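You operate a simulated robot arm through the tools that you are given. There is no shell and no other tool.

You are at the controls of a simulated robot arm. One attempt, no reset.

## Task
Set the controls near the top of the pale table. At the end: the white switch is switched on; the green switch is switched on; the blue switch is switched on; the white speed dial is turned to mid; whatever was shut is shut again. Leave all else as you found it, and nothing knocked over.

Only the result counts: the job must be done as asked and must still hold three seconds after the hand-in. Knocking over, shifting, dropping, spilling or breaking anything else fails it.

## Robot
A 7-joint arm with a three-finger gripper, fixed in place. Base frame: the origin is on the floor under the middle of its stand, x ahead of it, y to its left, z up; the work surface is at about z = 0.8. Readings come in m, degrees, newtons and seconds.
It reaches about 1.342 m from its shoulder. Its first joint turns from -166.0 to 166.0 degrees. Payload 2.69 kg.
The tool frame sits at the grasp point between the pads (the TCP): z along the fingers, y along the line on which they close. The tips reach 0.03 m beyond it. The gripper opens to 0.128 m; its body begins 0.117 m behind the TCP.
Orientation is that of the tool frame in the base frame, as a unit quaternion [w, x, y, z]. With the fingers straight down and closing along the base's y, the tool's x points along the base's -x, its y along +y and its z along -z.

## Interface
- The arm moves only by the tool drive_tool. Its argument "deltas" is a list of rows, each an object of numbers (a shift or turn left out is 0, a gripper value left out holds the last): "x", "y", "z": the shift along the tool's x, y, z in units of 300 mm (1.0 is 300 mm); "rx", "ry", "rz": the turn, a rotation vector about the tool's x, y, z in units of 120 degrees (1.0 is 120 degrees); "grip": the opening, from 0 (shut) to 1 (fully open). In form: [{"x": .., "y": .., "z": .., "rx": .., "ry": .., "rz": .., "grip": ..}, ...]. A call has 1 to 20 rows; each row is the pose to reach, as a shift and turn from the pose commanded when the call began, along the tool's axes at that moment. A call with a number of a shift or a turn outside -1 to 1 is refused whole. A row lasts 0.2 s, in which the tool goes at most 0.05 m and 8.6 degrees; a call with a longer step from one row to the next is refused whole, and so is a gripper value outside its range. A pose out of reach is approached as far as the arm can. The call stops where the force on the tool passes 40 N (or 10 N more than at its start, if that is more) or the arm is blocked; 0.2 s more then pass. Each finger travels about 0.127 m/s and halts on what it meets, pressing with about 31 N; the grip force reading is that of the motor and also rises with nothing between the fingers. The clock runs only during rows and for 0.2 s after the last one: add rows that repeat a pose to give the fingers time. The reply holds the time, the measured pose of the TCP, the force on the tool along the base axes, the opening and the grip force, in the units named above and with some noise, with the torque about the TCP (base axes, N m) and any sound that the robot's microphone picked up, and new pictures: "views" is both (left out), scene, wrist or none.
- Cameras (640 x 400 px; columns grow to the right, rows downward): "scene" is fixed at [0.2204, 0.6468, 1.5864]; the picture's right is [-0.51, -0.86, 0.00], its down [-0.63, 0.38, -0.68] and it looks along [0.58, -0.35, -0.74] (base axes); focal length 371 px, centre (320, 200). "wrist" rides on the gripper at [0.058, 0.054, -0.131] in the tool frame; the picture's right is [-0.68, 0.74, 0.00], its down [-0.62, -0.57, -0.55] and it looks along [-0.40, -0.37, 0.84] (tool axes); focal length 234 px, centre (320, 200). There is no depth. A picture from a camera that has moved, and an enlarged one, comes with that camera's place and axes in the base frame and with its lens.
- move_column(by): moves the trunk up (or, below 0, down) by that many m; the arm rides with it, the base frame stays. It gives what a move gives, with no picture.
- inspect(camera, box): a new picture of the part [left, top, right, bottom] of that camera's present view, enlarged. It takes no simulated time.
- sign_off(): hands the job in; it is judged then, once.

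Places have to be worked out from the pictures, the camera data and where the tool is seen. Open the gripper and draw the arm clear of the work before you hand the job in, unless the task says otherwise.

The tools are called after "Emit:" as a command line: name --argument value ..., lists and objects as JSON in quotes. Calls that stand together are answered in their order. drive_tool: Moves the arm, as the interface text tells. Its arguments: {"type":"object","properties":{"deltas":{"type":"array","items":{"type":"object","properties":{"x":{"type":"number"},"y":{"type":"number"},"z":{"type":"number"},"rx":{"type":"number"},"ry":{"type":"number"},"rz":{"type":"number"},"grip":{"type":"number"}}}},"views":{"type":"string","enum":["both","scene","wrist","none"]}},"required":["deltas"]} The other tools are called the same way: move_column (by) moves the trunk up or down; inspect (camera, box) takes an enlarged picture of a part of a camera's view; sign_off () hands the job in.

At the start:

```text
time_s: 0.0
ee_pos: [0.6711, 0.335, 1.1528]
tool_rot: [0.0, 0.0, 1.0, 0.001]
wrist_force: [-0.2, -0.6, 0.5]
wrist_torque: [0.04, -0.02, -0.01]
grip_width: 0.1279
grip_force: 0.1
trunk travel left (down, up): [-0.15, 0.2]
```

scene: 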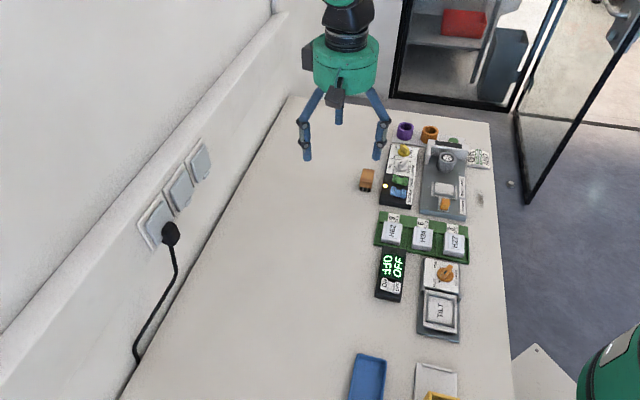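
wrist: 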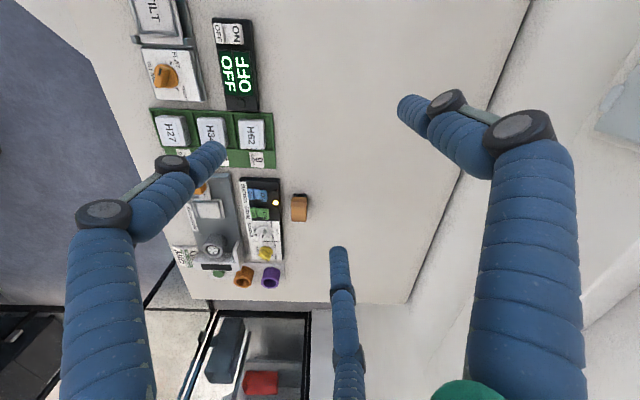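

I'll start by looking closely at the control panels in both cameras before moving anything.

Emit:
inspect --camera "scene" --box '[350, 110, 510, 220]'

Emit:
inspect --camera "scene" --box '[340, 200, 500, 350]'

Emit:
inspect --camera "wrist" --box '[140, 150, 320, 300]'

Emit:
inspect --camera "wrist" --box '[120, 0, 300, 180]'

```text
3.64 times, centred on (430, 165) of scene
camera zoom: at [0.2204, 0.6468, 1.5864], right [-0.51, -0.86, 0.0], down [-0.63, 0.38, -0.68], along [0.58, -0.35, -0.74], focal length 1350 px, centre (-80, 327)
```

zoom: 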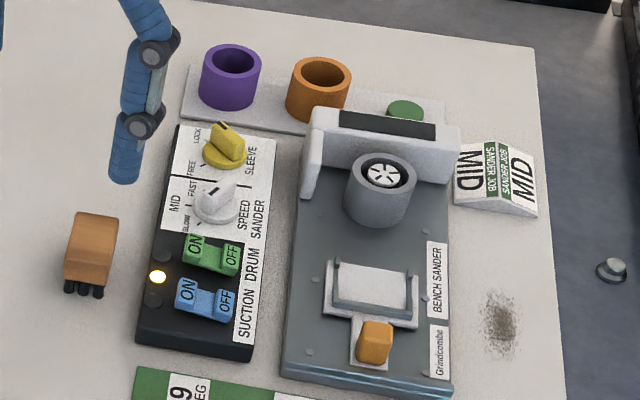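

```text
2.67 times, centred on (420, 275) of scene
camera zoom: at [0.2204, 0.6468, 1.5864], right [-0.51, -0.86, 0.0], down [-0.63, 0.38, -0.68], along [0.58, -0.35, -0.74], focal length 990 px, centre (53, 0)
```

zoom: 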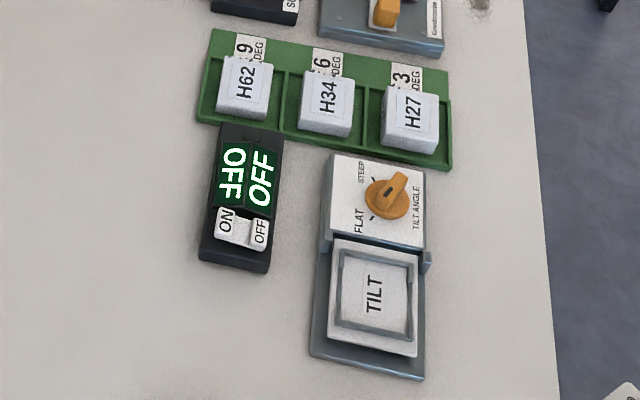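

```text
2.67 times, centred on (230, 225) of wrist
camera zoom: at [0.6119, 0.3887, 1.2838], right [0.68, 0.74, 0.0], down [0.62, -0.57, 0.55], along [0.4, -0.37, -0.84], focal length 624 px, centre (560, 133)
```

zoom: 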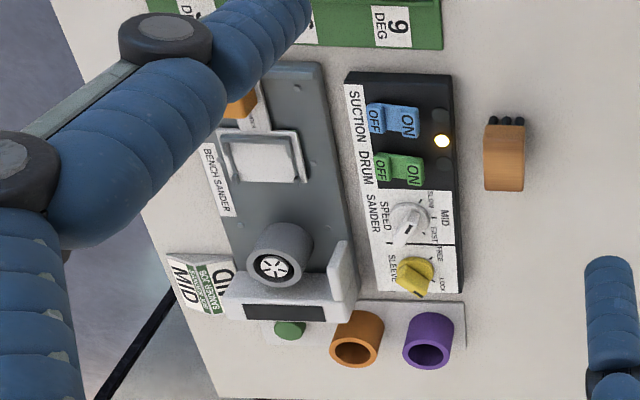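

```text
2.22 times, centred on (210, 90) of wrist
camera zoom: at [0.6119, 0.3887, 1.2838], right [0.68, 0.74, 0.0], down [0.62, -0.57, 0.55], along [0.4, -0.37, -0.84], focal length 520 px, centre (564, 444)
```

zoom: 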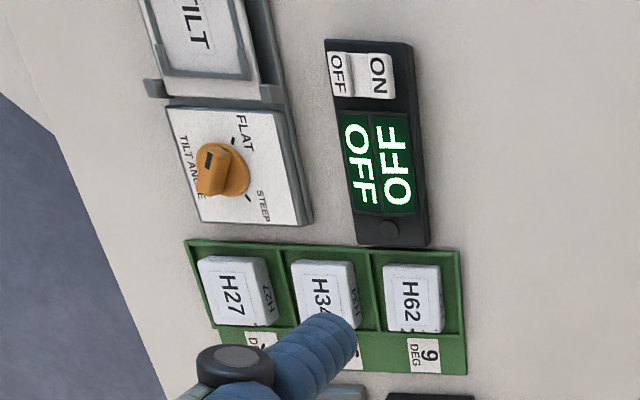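

The far black panel has green/blue rockers and a white dial, and the nearer black box has a white rocker with an "OFF" display. I'll zoom in tighter on each to read the present states and check for covers.

Emit:
inspect --camera "scene" --box '[380, 140, 425, 212]'

Emit:
inspect --camera "scene" --box '[370, 240, 415, 305]'

Emit:
inspect --camera "wrist" --box '[230, 170, 290, 270]'

Emit:
inspect --camera "wrist" --box '[205, 10, 270, 115]'

Emit:
inspect --camera "scene" --box '[300, 300, 540, 400]'

```text
5.56 times, centred on (402, 176) of scene
camera zoom: at [0.2204, 0.6468, 1.5864], right [-0.51, -0.86, 0.0], down [-0.63, 0.38, -0.68], along [0.58, -0.35, -0.74], focal length 2062 px, centre (-138, 333)
```

zoom: 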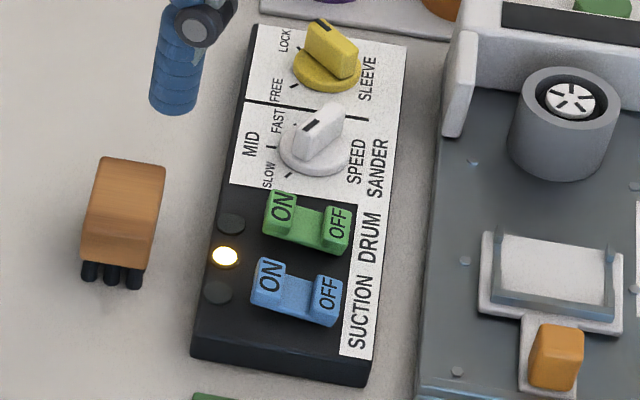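

```text
6.15 times, centred on (392, 272) of scene
camera zoom: at [0.2204, 0.6468, 1.5864], right [-0.51, -0.86, 0.0], down [-0.63, 0.38, -0.68], along [0.58, -0.35, -0.74], focal length 2284 px, centre (-126, -246)
```

zoom: 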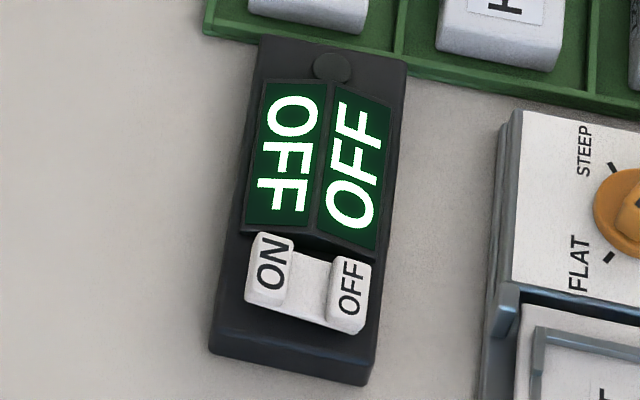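

```text
4.00 times, centred on (260, 220) of wrist
camera zoom: at [0.6119, 0.3887, 1.2838], right [0.68, 0.74, 0.0], down [0.62, -0.57, 0.55], along [0.4, -0.37, -0.84], focal length 937 px, centre (560, 120)
```

zoom: 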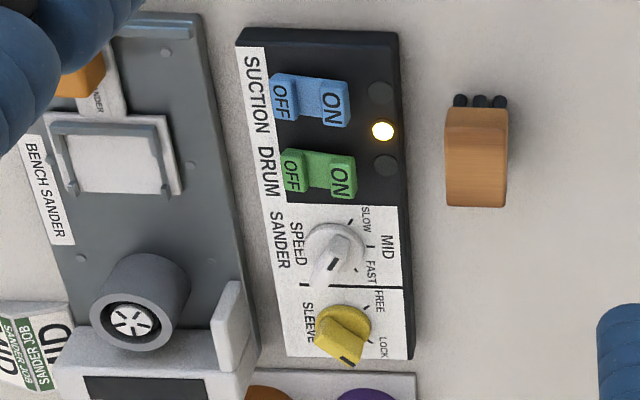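

```text
3.81 times, centred on (238, 62) of wrist
camera zoom: at [0.6119, 0.3887, 1.2838], right [0.68, 0.74, 0.0], down [0.62, -0.57, 0.55], along [0.4, -0.37, -0.84], focal length 892 px, centre (634, 724)
```

zoom: 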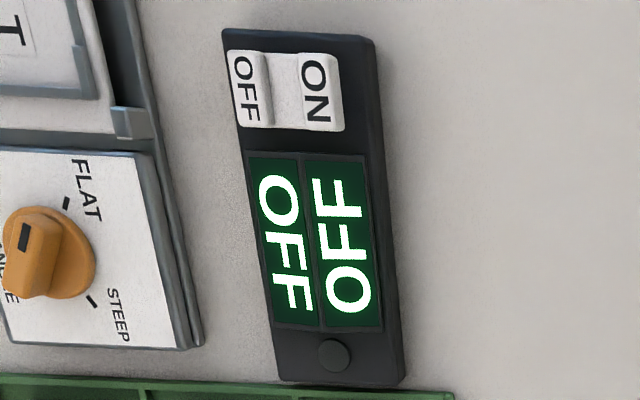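

```text
2.67 times, centred on (420, 350) of scene
camera zoom: at [0.2204, 0.6468, 1.5864], right [-0.51, -0.86, 0.0], down [-0.63, 0.38, -0.68], along [0.58, -0.35, -0.74], focal length 990 px, centre (53, -200)
```

zoom: 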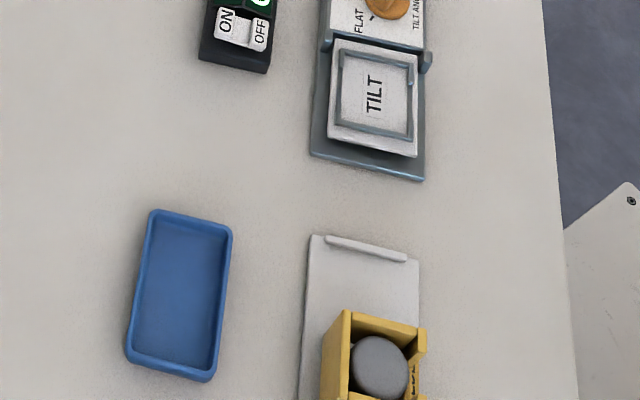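

The rockers show their ON ends raised (so off), and the dial pointer sits away from MID. From both cameras I put the white rocker's ON end near (0.512, 0.307, 0.846) and the white dial near (0.80, 0.015), with the panels lying about 45° to the base axes. I'll close the gripper in the free air to see what the closed fingertips look like.

Emit:
drive_tool --deltas '[{"grip": 0.5}, {"grip": 0}, {"grip": 0}, {"grip": 0}, {"grip": 0}, {"grip": 0}]'

```text
time_s: 1.4
ee_pos: [0.6701, 0.3347, 1.1535]
tool_rot: [0.0, 0.0, 1.0, 0.0]
wrist_force: [0.8, -0.2, -0.5]
wrist_torque: [0.02, 0.01, 0.0]
grip_width: 0.0023
grip_force: 31.1
trunk travel left (down, up): [-0.15, 0.2]
camera wrist: at [0.6119, 0.3887, 1.2838], right [0.68, 0.74, 0.0], down [0.62, -0.57, 0.55], along [0.4, -0.37, -0.84], focal length 234 px, centre (320, 200)
```

scene: 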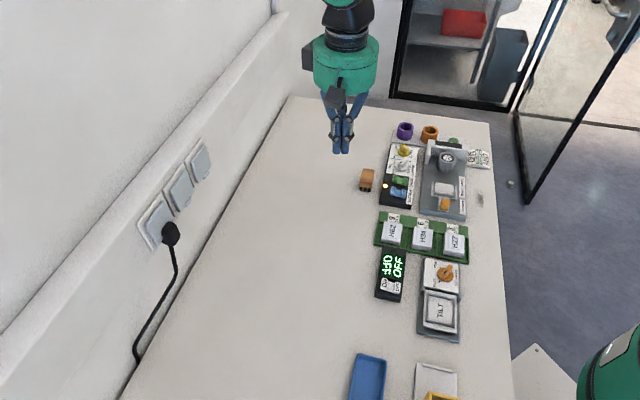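
wrist: 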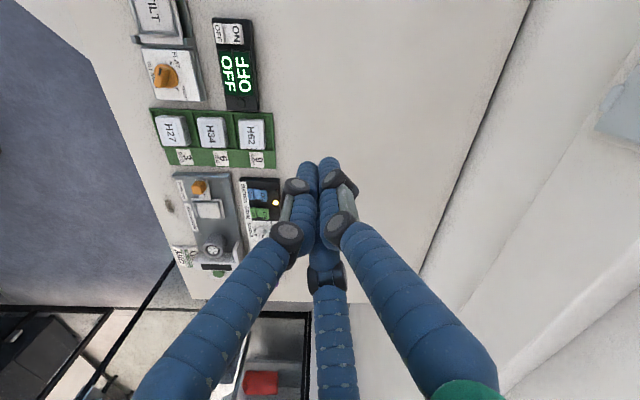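

Emit:
inspect --camera "wrist" --box '[240, 140, 400, 260]'

Emit:
inspect --camera "scene" --box '[300, 70, 380, 170]'

Emit:
inspect --camera "wrist" --box '[130, 0, 290, 110]'

```text
3.33 times, centred on (320, 200) of wrist
camera zoom: at [0.6119, 0.3887, 1.2838], right [0.68, 0.74, 0.0], down [0.62, -0.57, 0.55], along [0.4, -0.37, -0.84], focal length 781 px, centre (320, 200)
```

zoom: 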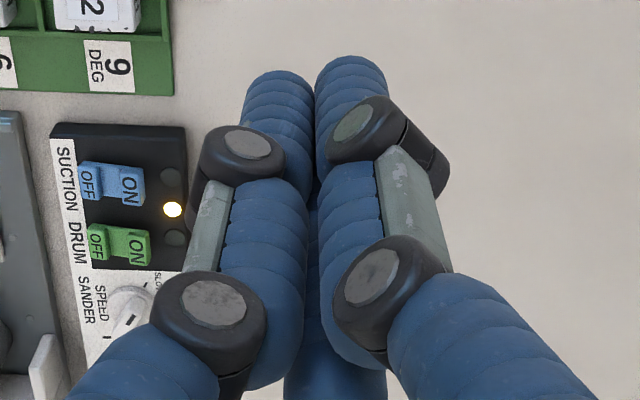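

```text
4.00 times, centred on (340, 120) of scene
camera zoom: at [0.2204, 0.6468, 1.5864], right [-0.51, -0.86, 0.0], down [-0.63, 0.38, -0.68], along [0.58, -0.35, -0.74], focal length 1484 px, centre (240, 520)
```

zoom: 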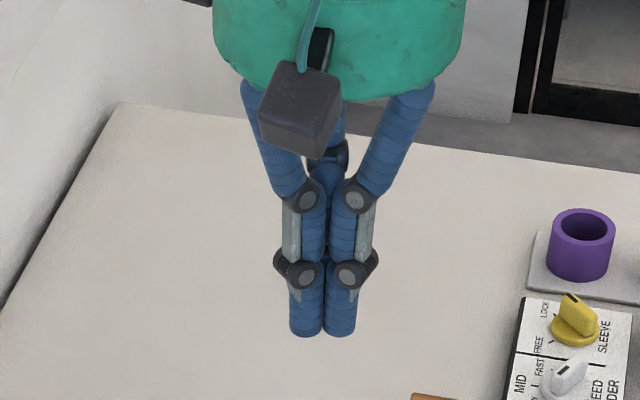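

```text
3.64 times, centred on (210, 55) of wrist
camera zoom: at [0.6119, 0.3887, 1.2838], right [0.68, 0.74, 0.0], down [0.62, -0.57, 0.55], along [0.4, -0.37, -0.84], focal length 852 px, centre (720, 727)
```

zoom: 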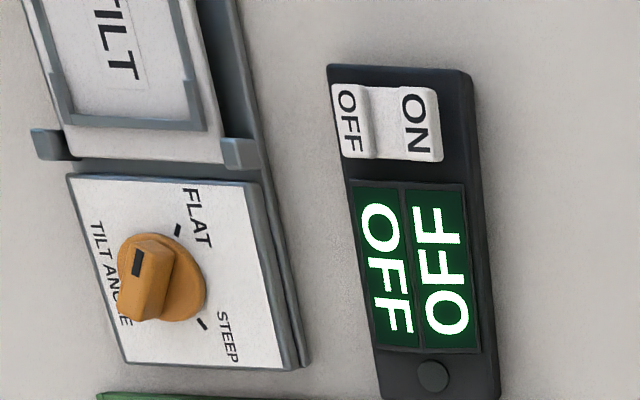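

Closed, the three fingers meet as a tight cluster (3-jaw style, thumb at tool +y). I'll move so the wrist camera hangs directly above the white rocker for a top-down look at it, staying well above the table.

Emit:
drive_tool --deltas '[{"x": 0.083, "y": -0.068, "z": 0.083, "grip": 0}, {"x": 0.167, "y": -0.137, "z": 0.167}, {"x": 0.25, "y": -0.205, "z": 0.25}, {"x": 0.333, "y": -0.273, "z": 0.333}, {"x": 0.333, "y": -0.273, "z": 0.333}]'

```text
time_s: 2.6
ee_pos: [0.5705, 0.2518, 1.0512]
tool_rot: [0.0, 0.0, 1.0, 0.001]
wrist_force: [-1.2, -0.1, -1.0]
wrist_torque: [0.03, -0.02, -0.01]
grip_width: 0.002
grip_force: 31.5
trunk travel left (down, up): [-0.15, 0.2]
camera wrist: at [0.5114, 0.3049, 1.1825], right [0.68, 0.74, 0.0], down [0.62, -0.57, 0.55], along [0.4, -0.37, -0.84], focal length 234 px, centre (320, 200)
```

scene: 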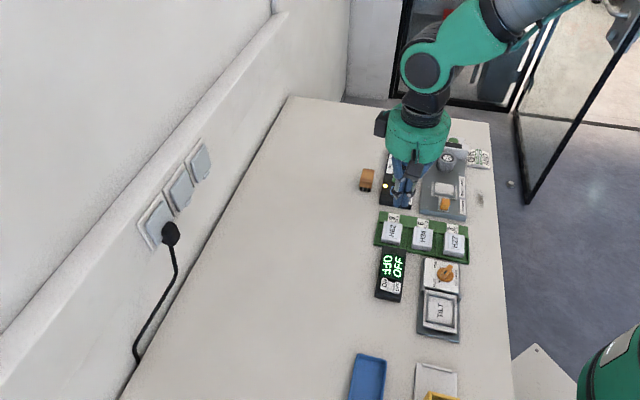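
wrist: 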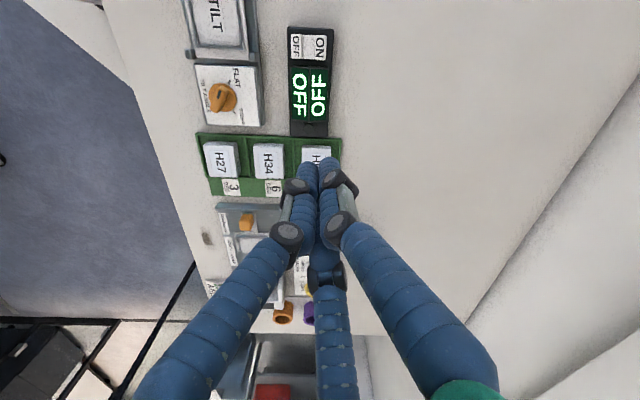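

Emit:
inspect --camera "wrist" --box '[272, 15, 352, 150]'

Emit:
inspect --camera "scene" --box '[375, 270, 410, 305]'

```text
2.96 times, centred on (312, 82) of wrist
camera zoom: at [0.5114, 0.3049, 1.1825], right [0.68, 0.74, 0.0], down [0.62, -0.57, 0.55], along [0.4, -0.37, -0.84], focal length 694 px, centre (344, 548)
```

zoom: 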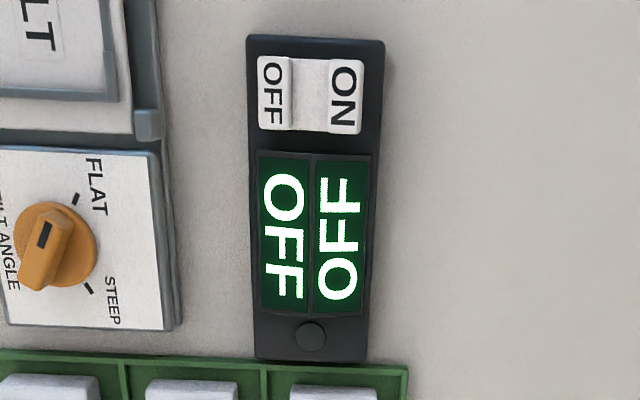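

```text
11.43 times, centred on (392, 288) of scene
camera zoom: at [0.2204, 0.6468, 1.5864], right [-0.51, -0.86, 0.0], down [-0.63, 0.38, -0.68], along [0.58, -0.35, -0.74], focal length 4241 px, centre (-509, -800)
```

zoom: 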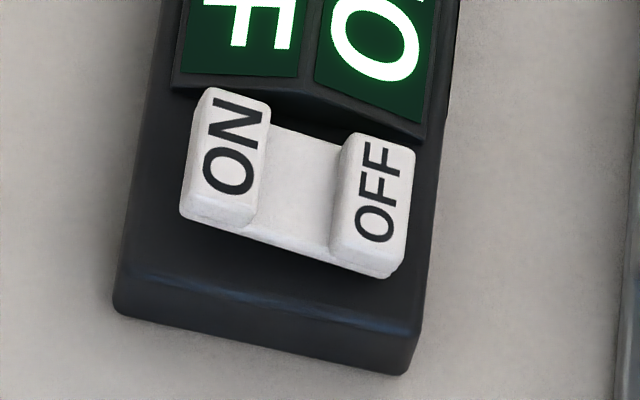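

Top-down, the white rocker's ON pad centre works out to about (0.511, 0.305, 0.843), with the ON→OFF direction about (-0.70, -0.71). I'll bring the closed fingertips above a point slightly outward of the ON pad, turned 15° so one finger points inward, and stop ~5 cm above it to check alignment.

Emit:
drive_tool --deltas '[{"x": 0.046, "y": 0.047, "z": 0.109, "rz": -0.031, "grip": 0}, {"x": 0.093, "y": 0.093, "z": 0.218, "rz": -0.062}, {"x": 0.139, "y": 0.14, "z": 0.328, "rz": -0.094}, {"x": 0.185, "y": 0.187, "z": 0.437, "rz": -0.125}, {"x": 0.185, "y": 0.187, "z": 0.437, "rz": -0.125}]'

```text
time_s: 3.8
ee_pos: [0.5144, 0.3089, 0.9208]
tool_rot: [0.0, -0.131, 0.991, 0.0]
wrist_force: [-1.0, 0.8, -0.3]
wrist_torque: [-0.02, -0.01, 0.03]
grip_width: 0.0022
grip_force: 30.5
trunk travel left (down, up): [-0.15, 0.2]
camera wrist: at [0.4438, 0.3451, 1.052], right [0.46, 0.89, 0.0], down [0.74, -0.39, 0.55], along [0.49, -0.25, -0.84], focal length 234 px, centre (320, 200)
```

scene: 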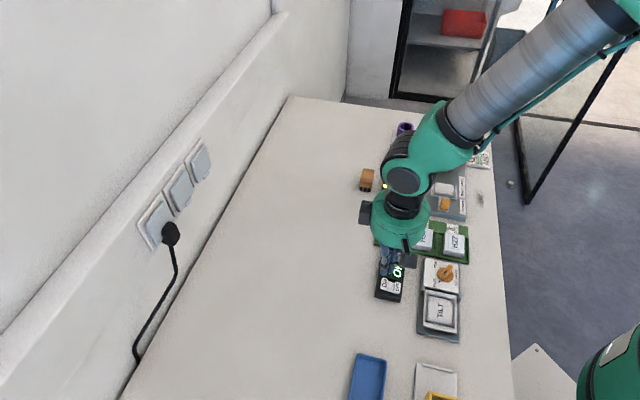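
wrist: 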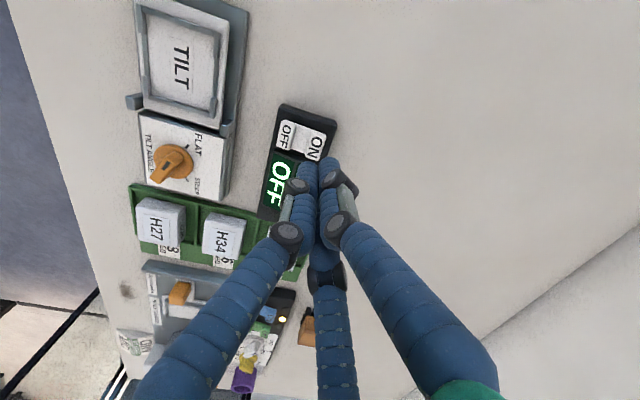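

The fingertips now hover over the white rocker; the straight-down landing point projects to about pixel (320,149). I'll zoom to confirm that it falls on the ON pad.

Emit:
inspect --camera "wrist" --box '[260, 90, 380, 210]'

Emit:
inspect --camera "scene" --box '[355, 235, 425, 310]'

```text
3.33 times, centred on (320, 150) of wrist
camera zoom: at [0.4438, 0.3451, 1.052], right [0.46, 0.89, 0.0], down [0.74, -0.39, 0.55], along [0.49, -0.25, -0.84], focal length 781 px, centre (320, 367)
```

zoom: 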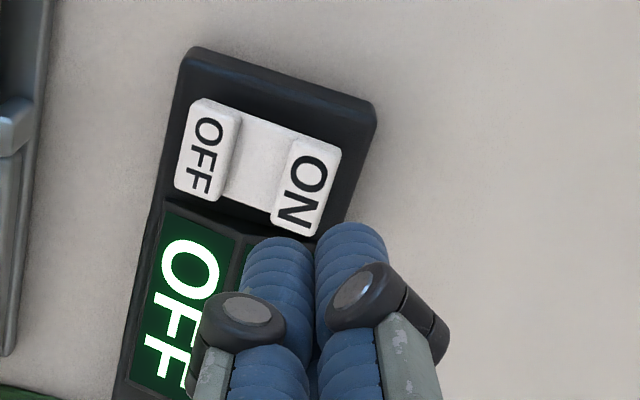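

```text
5.33 times, centred on (390, 272) of scene
camera zoom: at [0.2204, 0.6468, 1.5864], right [-0.51, -0.86, 0.0], down [-0.63, 0.38, -0.68], along [0.58, -0.35, -0.74], focal length 1979 px, centre (-53, -187)
```

zoom: 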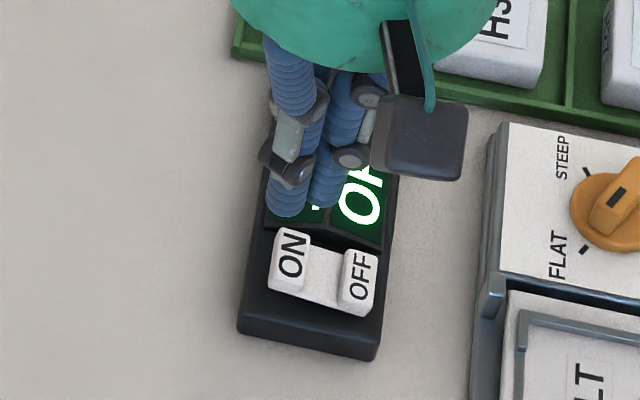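

The landing point is ~5 mm outward of the "ON" text centre, as wanted. I'll descend to TCP z≈0.880 first and look at force and view.

Emit:
drive_tool --deltas '[{"z": 0.05, "grip": 0}, {"z": 0.1}, {"z": 0.133}, {"z": 0.133}]'

```text
time_s: 4.8
ee_pos: [0.5154, 0.3089, 0.8804]
tool_rot: [0.001, -0.131, 0.991, 0.0]
wrist_force: [-1.1, 0.8, -0.5]
wrist_torque: [0.06, 0.01, 0.0]
grip_width: 0.0021
grip_force: 31.0
trunk travel left (down, up): [-0.15, 0.2]
camera wrist: at [0.4441, 0.3461, 1.012], right [0.46, 0.89, 0.0], down [0.74, -0.39, 0.55], along [0.49, -0.25, -0.84], focal length 234 px, centre (320, 200)
```

scene: 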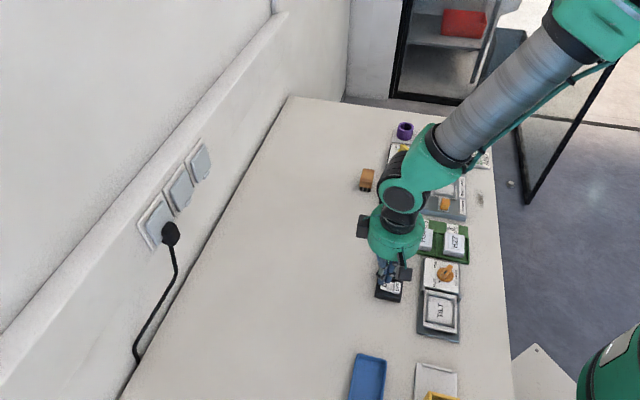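
wrist: 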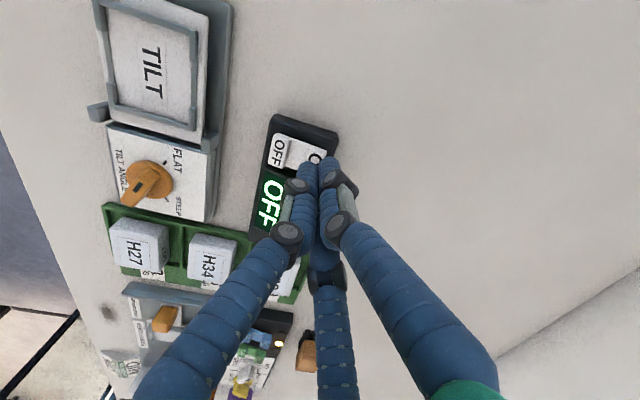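

No contact yet (force near zero), tips just above the pad. I'll zoom in to check clearance to the display ridge before pressing.

Emit:
inspect --camera "wrist" --box '[250, 100, 370, 220]'

Emit:
inspect --camera "scene" --box '[355, 245, 425, 310]'

```text
3.33 times, centred on (310, 160) of wrist
camera zoom: at [0.4441, 0.3461, 1.012], right [0.46, 0.89, 0.0], down [0.74, -0.39, 0.55], along [0.49, -0.25, -0.84], focal length 781 px, centre (353, 333)
```

zoom: 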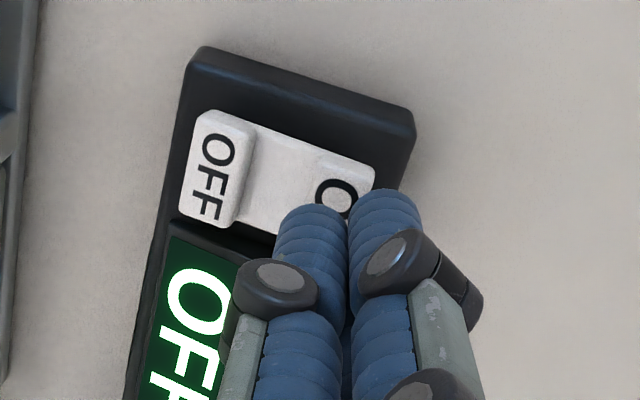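

```text
6.15 times, centred on (390, 278) of scene
camera zoom: at [0.2204, 0.6468, 1.5864], right [-0.51, -0.86, 0.0], down [-0.63, 0.38, -0.68], along [0.58, -0.35, -0.74], focal length 2284 px, centre (-111, -277)
```

zoom: 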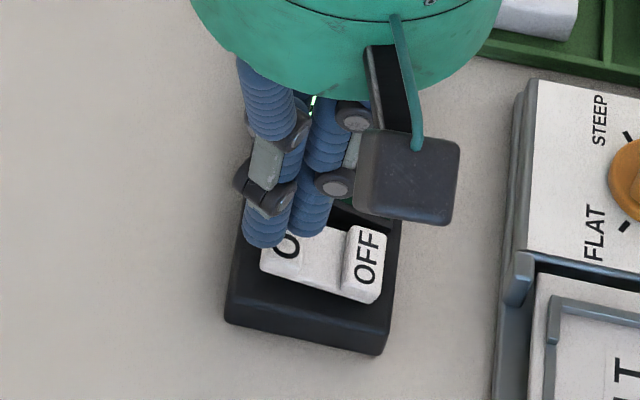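

Tips are just above the ON pad but a touch close to the display ridge, so I'll shift ~4 mm away from the display and press down gently in small steps, watching force and listening for a click.

Emit:
drive_tool --deltas '[{"x": 0.007, "y": 0.012, "z": 0, "grip": 0}, {"x": 0.007, "y": 0.012, "z": 0.01}, {"x": 0.007, "y": 0.012, "z": 0.02}, {"x": 0.007, "y": 0.012, "z": 0.03}, {"x": 0.007, "y": 0.012, "z": 0.038}, {"x": 0.007, "y": 0.012, "z": 0.046}]'

```text
time_s: 6.2
ee_pos: [0.5131, 0.312, 0.8676]
tool_rot: [0.0, -0.131, 0.991, 0.0]
wrist_force: [0.4, -0.3, 0.6]
wrist_torque: [-0.02, -0.01, 0.02]
grip_width: 0.0023
grip_force: 31.2
trunk travel left (down, up): [-0.15, 0.2]
camera wrist: at [0.4418, 0.3494, 0.999], right [0.46, 0.89, 0.0], down [0.74, -0.39, 0.55], along [0.49, -0.25, -0.84], focal length 234 px, centre (320, 200)
```

scene: 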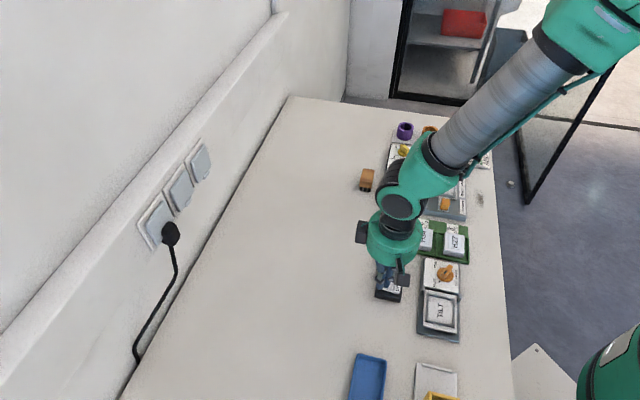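
wrist: 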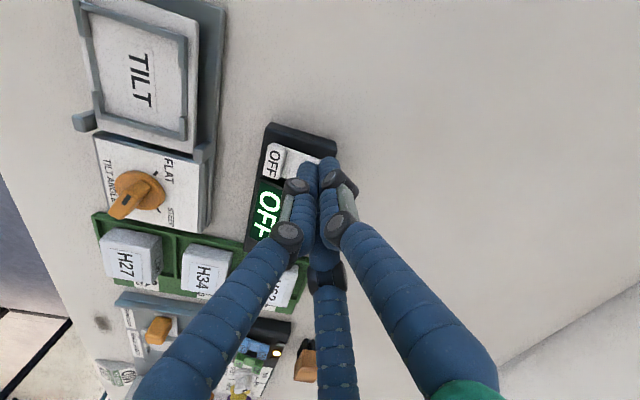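

Still no contact at TCP z=0.8676. I'll look closer at the scene and continue pressing in ~2 mm steps.

Emit:
drive_tool --deltas '[{"z": 0.008, "grip": 0}, {"z": 0.016}, {"z": 0.024}, {"z": 0.032}, {"z": 0.032}]'

Emit:
inspect --camera "scene" --box '[355, 245, 425, 310]'

Emit:
inspect --camera "wrist" --box '[230, 110, 350, 230]'

```text
time_s: 7.3
ee_pos: [0.5127, 0.3125, 0.8616]
tool_rot: [0.002, -0.13, 0.992, 0.0]
wrist_force: [-4.0, -3.6, 21.3]
wrist_torque: [-0.12, 0.32, 0.11]
grip_width: 0.002
grip_force: 31.3
trunk travel left (down, up): [-0.15, 0.2]
stopped in row 5: the force on the tool passed its limit at 42 N (the readings are from after the stop); the commanded pose is now the measured one
camera wrist: at [0.4415, 0.3493, 0.993], right [0.46, 0.89, 0.0], down [0.74, -0.39, 0.55], along [0.49, -0.25, -0.84], focal length 234 px, centre (320, 200)
```

scene: 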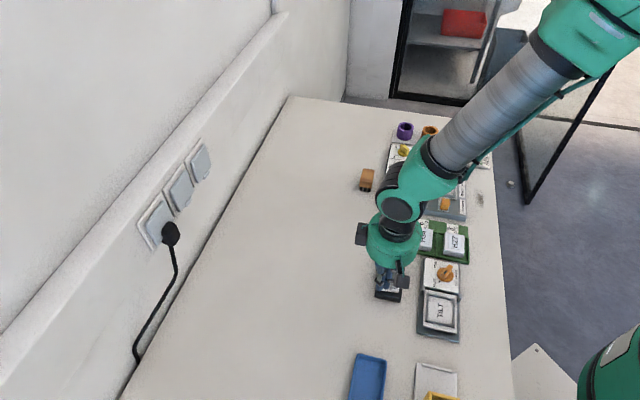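
wrist: 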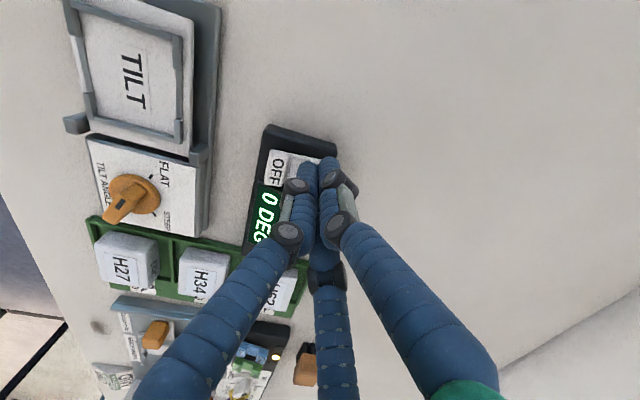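

```text
6.15 times, centred on (390, 278) of scene
camera zoom: at [0.2204, 0.6468, 1.5864], right [-0.51, -0.86, 0.0], down [-0.63, 0.38, -0.68], along [0.58, -0.35, -0.74], focal length 2284 px, centre (-111, -277)
```

zoom: 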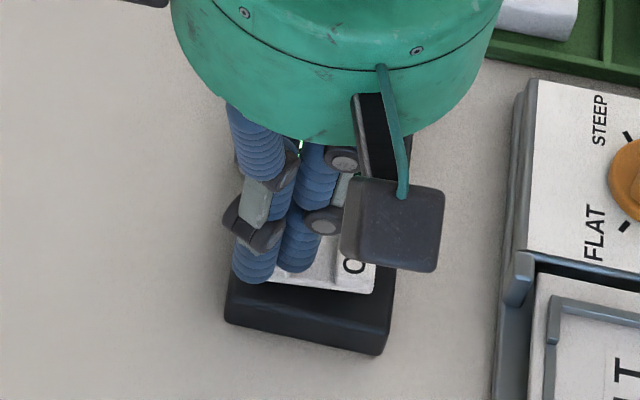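

```text
3.33 times, centred on (290, 170) of wrist
camera zoom: at [0.4415, 0.3493, 0.993], right [0.46, 0.89, 0.0], down [0.74, -0.39, 0.55], along [0.49, -0.25, -0.84], focal length 781 px, centre (420, 300)
```

zoom: 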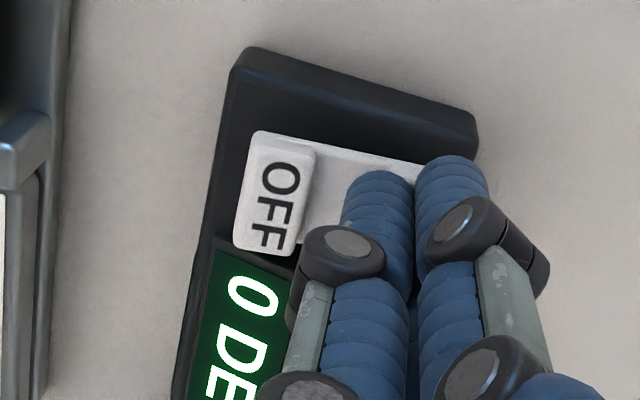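

The display now reads "0 DEG", so the white switch has flipped on. I'll lift straight up off it and check it stays on.

Emit:
drive_tool --deltas '[{"z": -0.03, "grip": 0}, {"z": -0.1}, {"z": -0.23}, {"z": -0.38}, {"z": -0.5}, {"z": -0.5}]'

Emit:
inspect --camera "wrist" --box '[230, 60, 350, 220]'

Emit:
inspect --camera "scene" --box '[355, 245, 425, 310]'

```text
time_s: 8.7
ee_pos: [0.5119, 0.3117, 1.0099]
tool_rot: [0.0, -0.13, 0.992, -0.001]
wrist_force: [0.4, 0.3, 0.3]
wrist_torque: [0.06, -0.02, 0.01]
grip_width: 0.0024
grip_force: 30.4
trunk travel left (down, up): [-0.15, 0.2]
camera wrist: at [0.4424, 0.3484, 1.1412], right [0.46, 0.89, 0.0], down [0.74, -0.39, 0.55], along [0.49, -0.25, -0.84], focal length 234 px, centre (320, 200)
```

scene: 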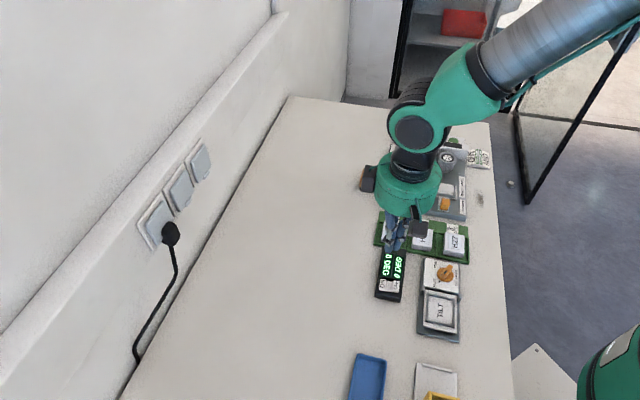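
wrist: 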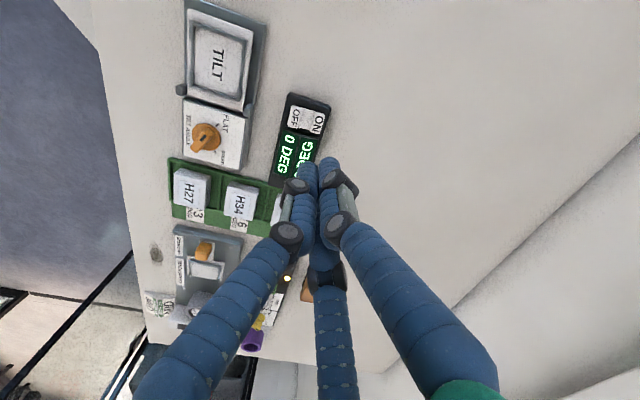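

```text
2.50 times, centred on (290, 140) of wrist
camera zoom: at [0.4424, 0.3484, 1.1412], right [0.46, 0.89, 0.0], down [0.74, -0.39, 0.55], along [0.49, -0.25, -0.84], focal length 585 px, centre (395, 350)
```

zoom: 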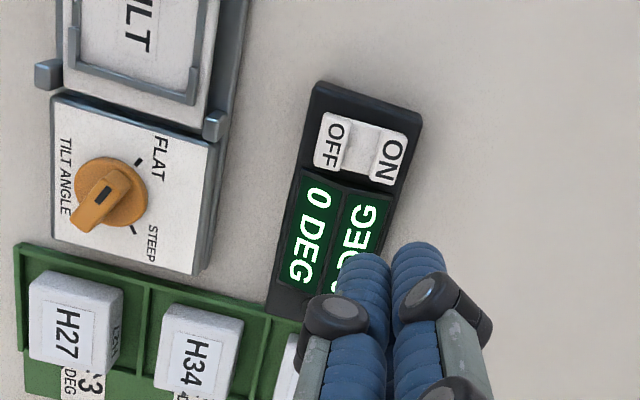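

```text
6.15 times, centred on (390, 278) of scene
camera zoom: at [0.2204, 0.6468, 1.5864], right [-0.51, -0.86, 0.0], down [-0.63, 0.38, -0.68], along [0.58, -0.35, -0.74], focal length 2284 px, centre (-111, -277)
```

zoom: 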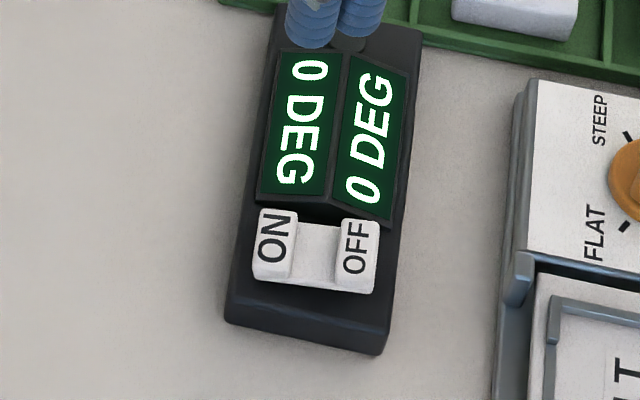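

White switch is on and the box hasn't moved. Now I'll travel at a safe height toward the sander panel so that the wrist camera hangs over its dial and rockers.

Emit:
drive_tool --deltas '[{"x": -0.082, "y": -0.13, "z": -0.04, "grip": 0}, {"x": -0.164, "y": -0.259, "z": -0.08}, {"x": -0.245, "y": -0.389, "z": -0.117}, {"x": -0.327, "y": -0.518, "z": -0.117}, {"x": -0.409, "y": -0.648, "z": -0.117}, {"x": -0.409, "y": -0.648, "z": -0.117}]' --views "scene"

Emit:
drive_tool --deltas '[{"x": -0.082, "y": -0.13, "z": -0.03, "grip": 0}, {"x": -0.164, "y": -0.259, "z": -0.06}, {"x": -0.245, "y": -0.389, "z": -0.09}, {"x": -0.327, "y": -0.518, "z": -0.117}, {"x": -0.409, "y": -0.648, "z": -0.117}, {"x": -0.409, "y": -0.648, "z": -0.117}]'

```text
time_s: 10.1
ee_pos: [0.6832, 0.1564, 1.0442]
tool_rot: [0.0, -0.131, 0.991, 0.0]
wrist_force: [0.2, -0.6, 0.0]
wrist_torque: [0.01, 0.05, -0.01]
grip_width: 0.0021
grip_force: 31.4
trunk travel left (down, up): [-0.15, 0.2]
```

scene: 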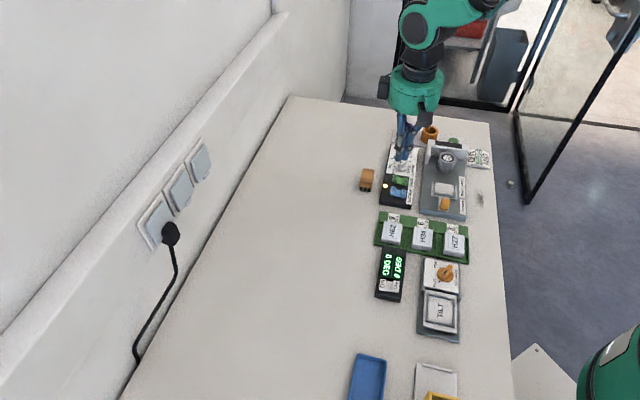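

```text
time_s: 11.5
ee_pos: [0.852, -0.0003, 1.081]
tool_rot: [-0.001, -0.131, 0.991, 0.0]
wrist_force: [-0.3, -0.9, -0.3]
wrist_torque: [0.05, 0.03, 0.0]
grip_width: 0.0019
grip_force: 31.3
trunk travel left (down, up): [-0.15, 0.2]
camera wrist: at [0.7806, 0.037, 1.2115], right [0.46, 0.89, 0.0], down [0.74, -0.39, 0.55], along [0.49, -0.25, -0.84], focal length 234 px, centre (320, 200)
```

scene: 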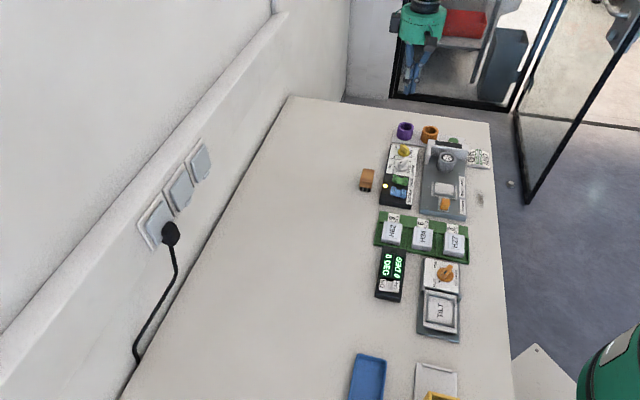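
wrist: 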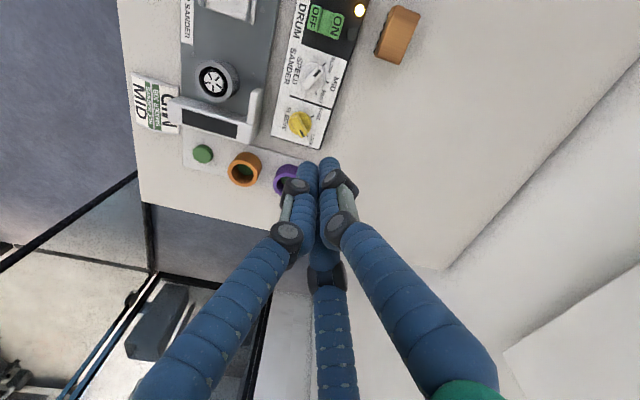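

The sander panel is in view from above. I'll zoom on it from both cameras to read the dial pointer and tick directions.

Emit:
inspect --camera "wrist" --box '[270, 20, 360, 150]'

Emit:
inspect --camera "wrist" --box '[285, 45, 345, 105]'

Emit:
inspect --camera "scene" --box '[380, 140, 425, 212]'

Emit:
inspect --camera "scene" --box '[385, 150, 420, 182]'

```text
3.08 times, centred on (315, 85) of wrist
camera zoom: at [0.7806, 0.037, 1.2115], right [0.46, 0.89, 0.0], down [0.74, -0.39, 0.55], along [0.49, -0.25, -0.84], focal length 720 px, centre (335, 554)
```

zoom: 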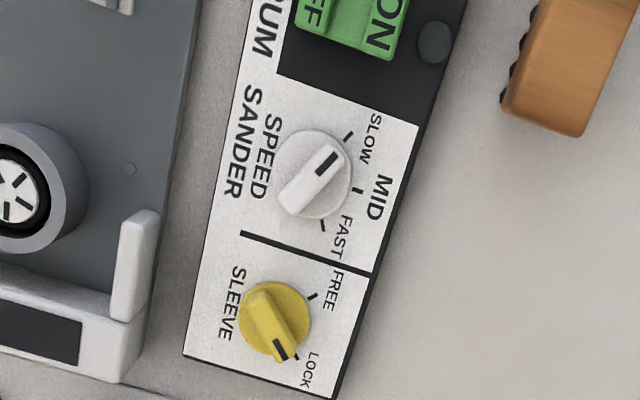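

```text
6.67 times, centred on (315, 75) of wrist
camera zoom: at [0.7806, 0.037, 1.2115], right [0.46, 0.89, 0.0], down [0.74, -0.39, 0.55], along [0.49, -0.25, -0.84], focal length 1561 px, centre (353, 1033)
```

zoom: 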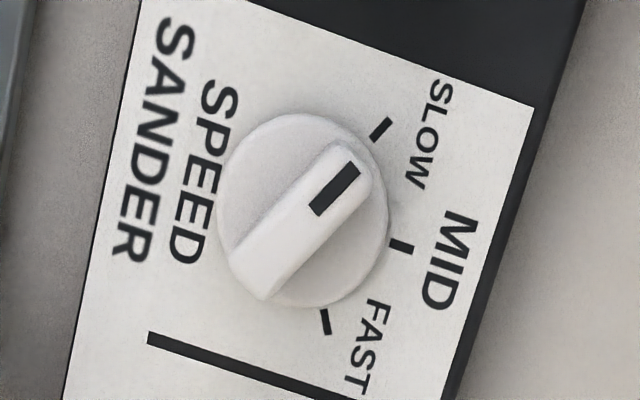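

```text
5.56 times, centred on (402, 176) of scene
camera zoom: at [0.2204, 0.6468, 1.5864], right [-0.51, -0.86, 0.0], down [-0.63, 0.38, -0.68], along [0.58, -0.35, -0.74], focal length 2062 px, centre (-138, 333)
```

zoom: 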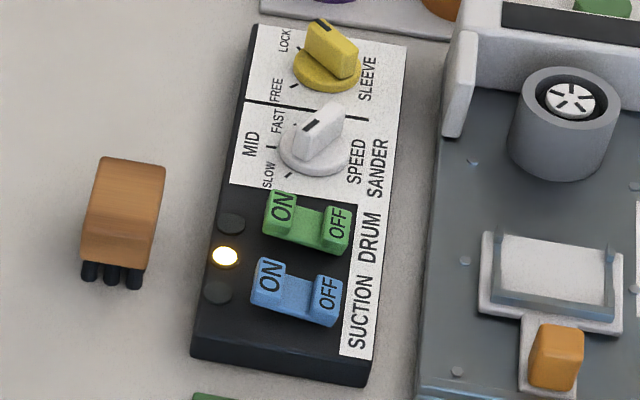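

```text
12.50 times, centred on (402, 166) of scene
camera zoom: at [0.2204, 0.6468, 1.5864], right [-0.51, -0.86, 0.0], down [-0.63, 0.38, -0.68], along [0.58, -0.35, -0.74], focal length 4639 px, centre (-711, 625)
```

zoom: 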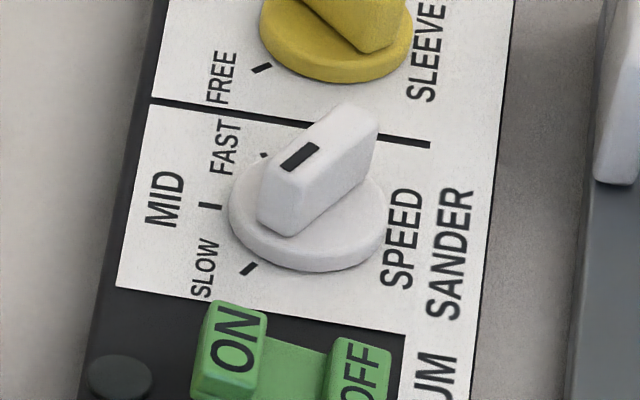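

The dial currently points at SLOW (~105° in base), with MID at 45° and FAST at -15°, so it needs a 60° clockwise turn seen from above. Dial axis ≈ (0.808, 0.010), disc top ≈ 0.831, bar top ≈ 0.845, bar ~8×32 mm. I'll rotate the hand by -90° so the thumb is perpendicular to the bar, partly open the fingers, and hover above the dial.

Emit:
drive_tool --deltas '[{"x": 0.012, "y": 0.006, "z": 0.04, "rz": -0.068, "grip": 0.4}, {"x": 0.024, "y": 0.013, "z": 0.079, "rz": -0.136}, {"x": 0.036, "y": 0.019, "z": 0.119, "rz": -0.205}, {"x": 0.048, "y": 0.026, "z": 0.159, "rz": -0.273}, {"x": 0.06, "y": 0.032, "z": 0.199, "rz": -0.341}, {"x": 0.073, "y": 0.039, "z": 0.238, "rz": -0.409}, {"x": 0.085, "y": 0.045, "z": 0.278, "rz": -0.477}, {"x": 0.097, "y": 0.052, "z": 0.318, "rz": -0.545}, {"x": 0.109, "y": 0.058, "z": 0.357, "rz": -0.614}, {"x": 0.121, "y": 0.065, "z": 0.397, "rz": -0.682}, {"x": 0.133, "y": 0.071, "z": 0.437, "rz": -0.75}, {"x": 0.133, "y": 0.071, "z": 0.437, "rz": -0.75}]'

```text
time_s: 14.1
ee_pos: [0.8048, 0.0097, 0.9491]
tool_rot: [0.0, 0.794, -0.608, 0.0]
wrist_force: [0.5, -0.2, 1.0]
wrist_torque: [0.0, 0.03, 0.02]
grip_width: 0.0511
grip_force: 0.1
trunk travel left (down, up): [-0.15, 0.2]
camera wrist: at [0.7684, -0.0595, 1.0804], right [-0.89, 0.46, 0.0], down [0.39, 0.74, 0.55], along [0.25, 0.49, -0.84], focal length 234 px, centre (320, 200)
```

scene: 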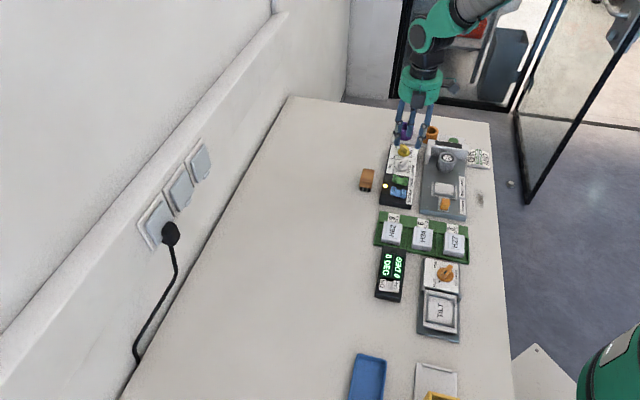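
wrist: 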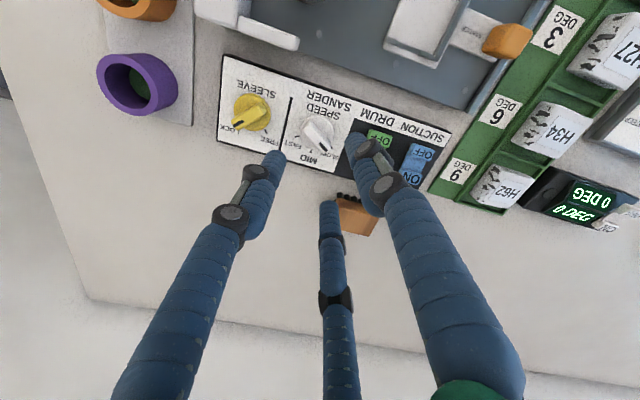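

Hovering above the dial with fingers partly open. I'll zoom to recompute the dial centre from this new viewpoint.

Emit:
inspect --camera "wrist" --box '[260, 80, 380, 200]'

Emit:
inspect --camera "scene" --box '[375, 80, 455, 190]'

```text
3.33 times, centred on (320, 140) of wrist
camera zoom: at [0.7684, -0.0595, 1.0804], right [-0.89, 0.46, 0.0], down [0.39, 0.74, 0.55], along [0.25, 0.49, -0.84], focal length 781 px, centre (320, 400)
```

zoom: 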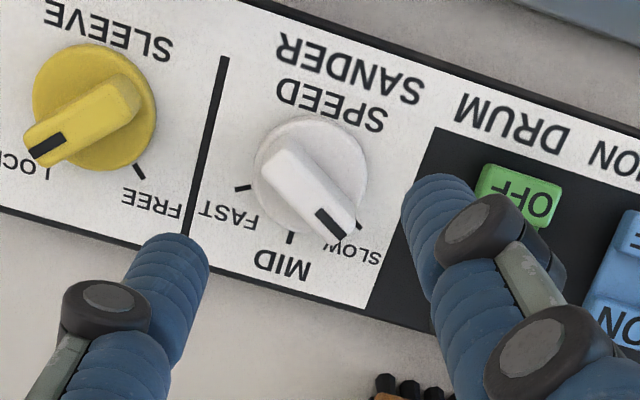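

```text
3.64 times, centred on (415, 135) of scene
camera zoom: at [0.2204, 0.6468, 1.5864], right [-0.51, -0.86, 0.0], down [-0.63, 0.38, -0.68], along [0.58, -0.35, -0.74], focal length 1350 px, centre (-26, 436)
```

zoom: 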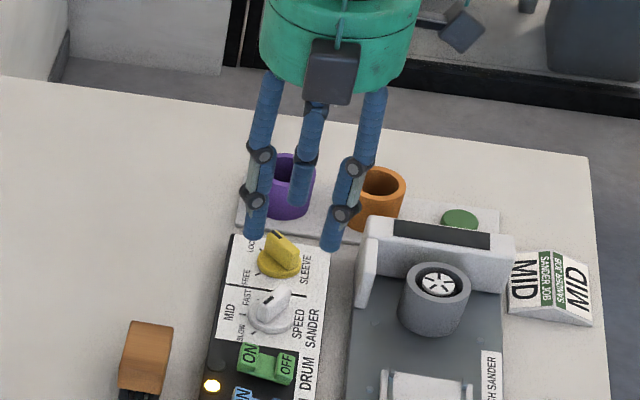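

From this view the dial axis is about 3 mm off my tool axis (dial ≈ (0.806, 0.007)). I'll correct that and descend to TCP z≈0.905 (tips ~3 cm above the bar), then re-check.

Emit:
drive_tool --deltas '[{"x": 0.01, "y": -0.002, "z": 0.05, "grip": 0.4}, {"x": 0.01, "y": -0.002, "z": 0.1}, {"x": 0.01, "y": -0.002, "z": 0.147}, {"x": 0.01, "y": -0.002, "z": 0.147}]'

Emit:
inspect --camera "wrist" --box '[250, 90, 390, 230]'

Emit:
inspect --camera "scene" --box '[375, 100, 435, 190]'

```text
time_s: 15.1
ee_pos: [0.8063, 0.0082, 0.905]
tool_rot: [0.0, 0.793, -0.609, -0.001]
wrist_force: [1.1, 0.5, -0.5]
wrist_torque: [0.05, 0.0, 0.02]
grip_width: 0.0515
grip_force: 0.2
trunk travel left (down, up): [-0.15, 0.2]
camera wrist: at [0.7699, -0.0623, 1.036], right [-0.89, 0.46, 0.0], down [0.39, 0.74, 0.55], along [0.25, 0.49, -0.84], focal length 234 px, centre (320, 200)
```

scene: 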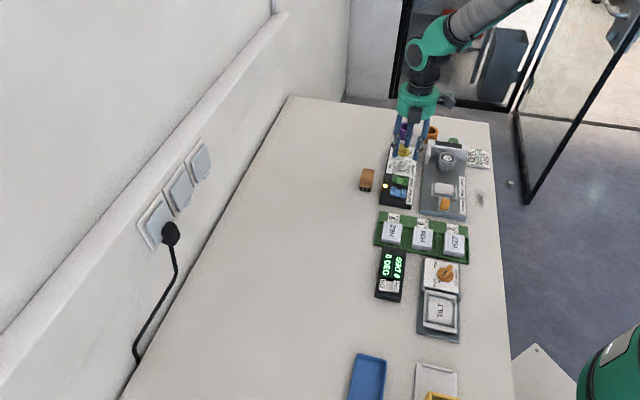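
wrist: 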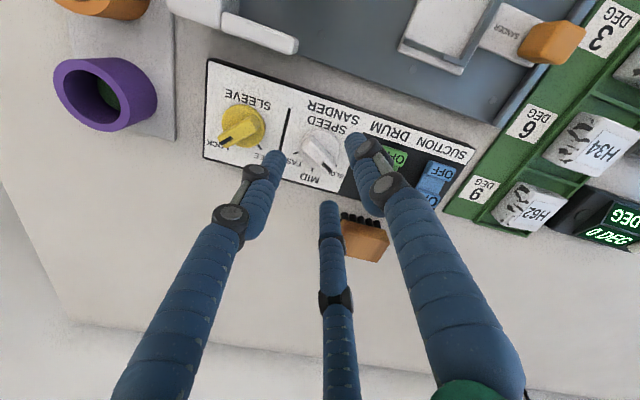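

```text
2.86 times, centred on (320, 160) of wrist
camera zoom: at [0.7699, -0.0623, 1.036], right [-0.89, 0.46, 0.0], down [0.39, 0.74, 0.55], along [0.25, 0.49, -0.84], focal length 669 px, centre (320, 314)
```

zoom: 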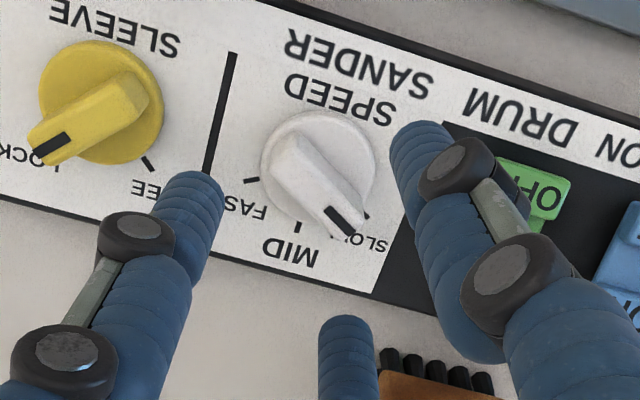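

```text
4.44 times, centred on (405, 145) of scene
camera zoom: at [0.2204, 0.6468, 1.5864], right [-0.51, -0.86, 0.0], down [-0.63, 0.38, -0.68], along [0.58, -0.35, -0.74], focal length 1649 px, centre (-58, 444)
```

zoom: 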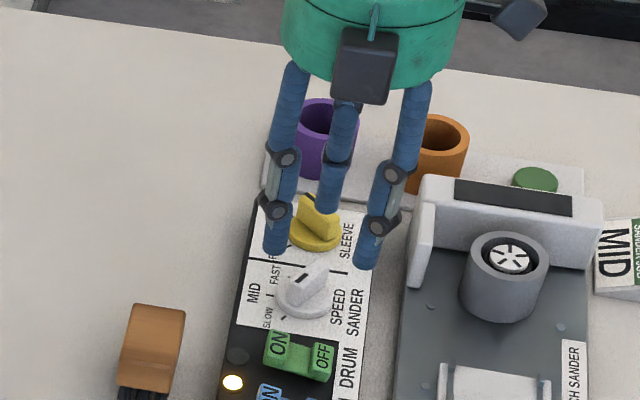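

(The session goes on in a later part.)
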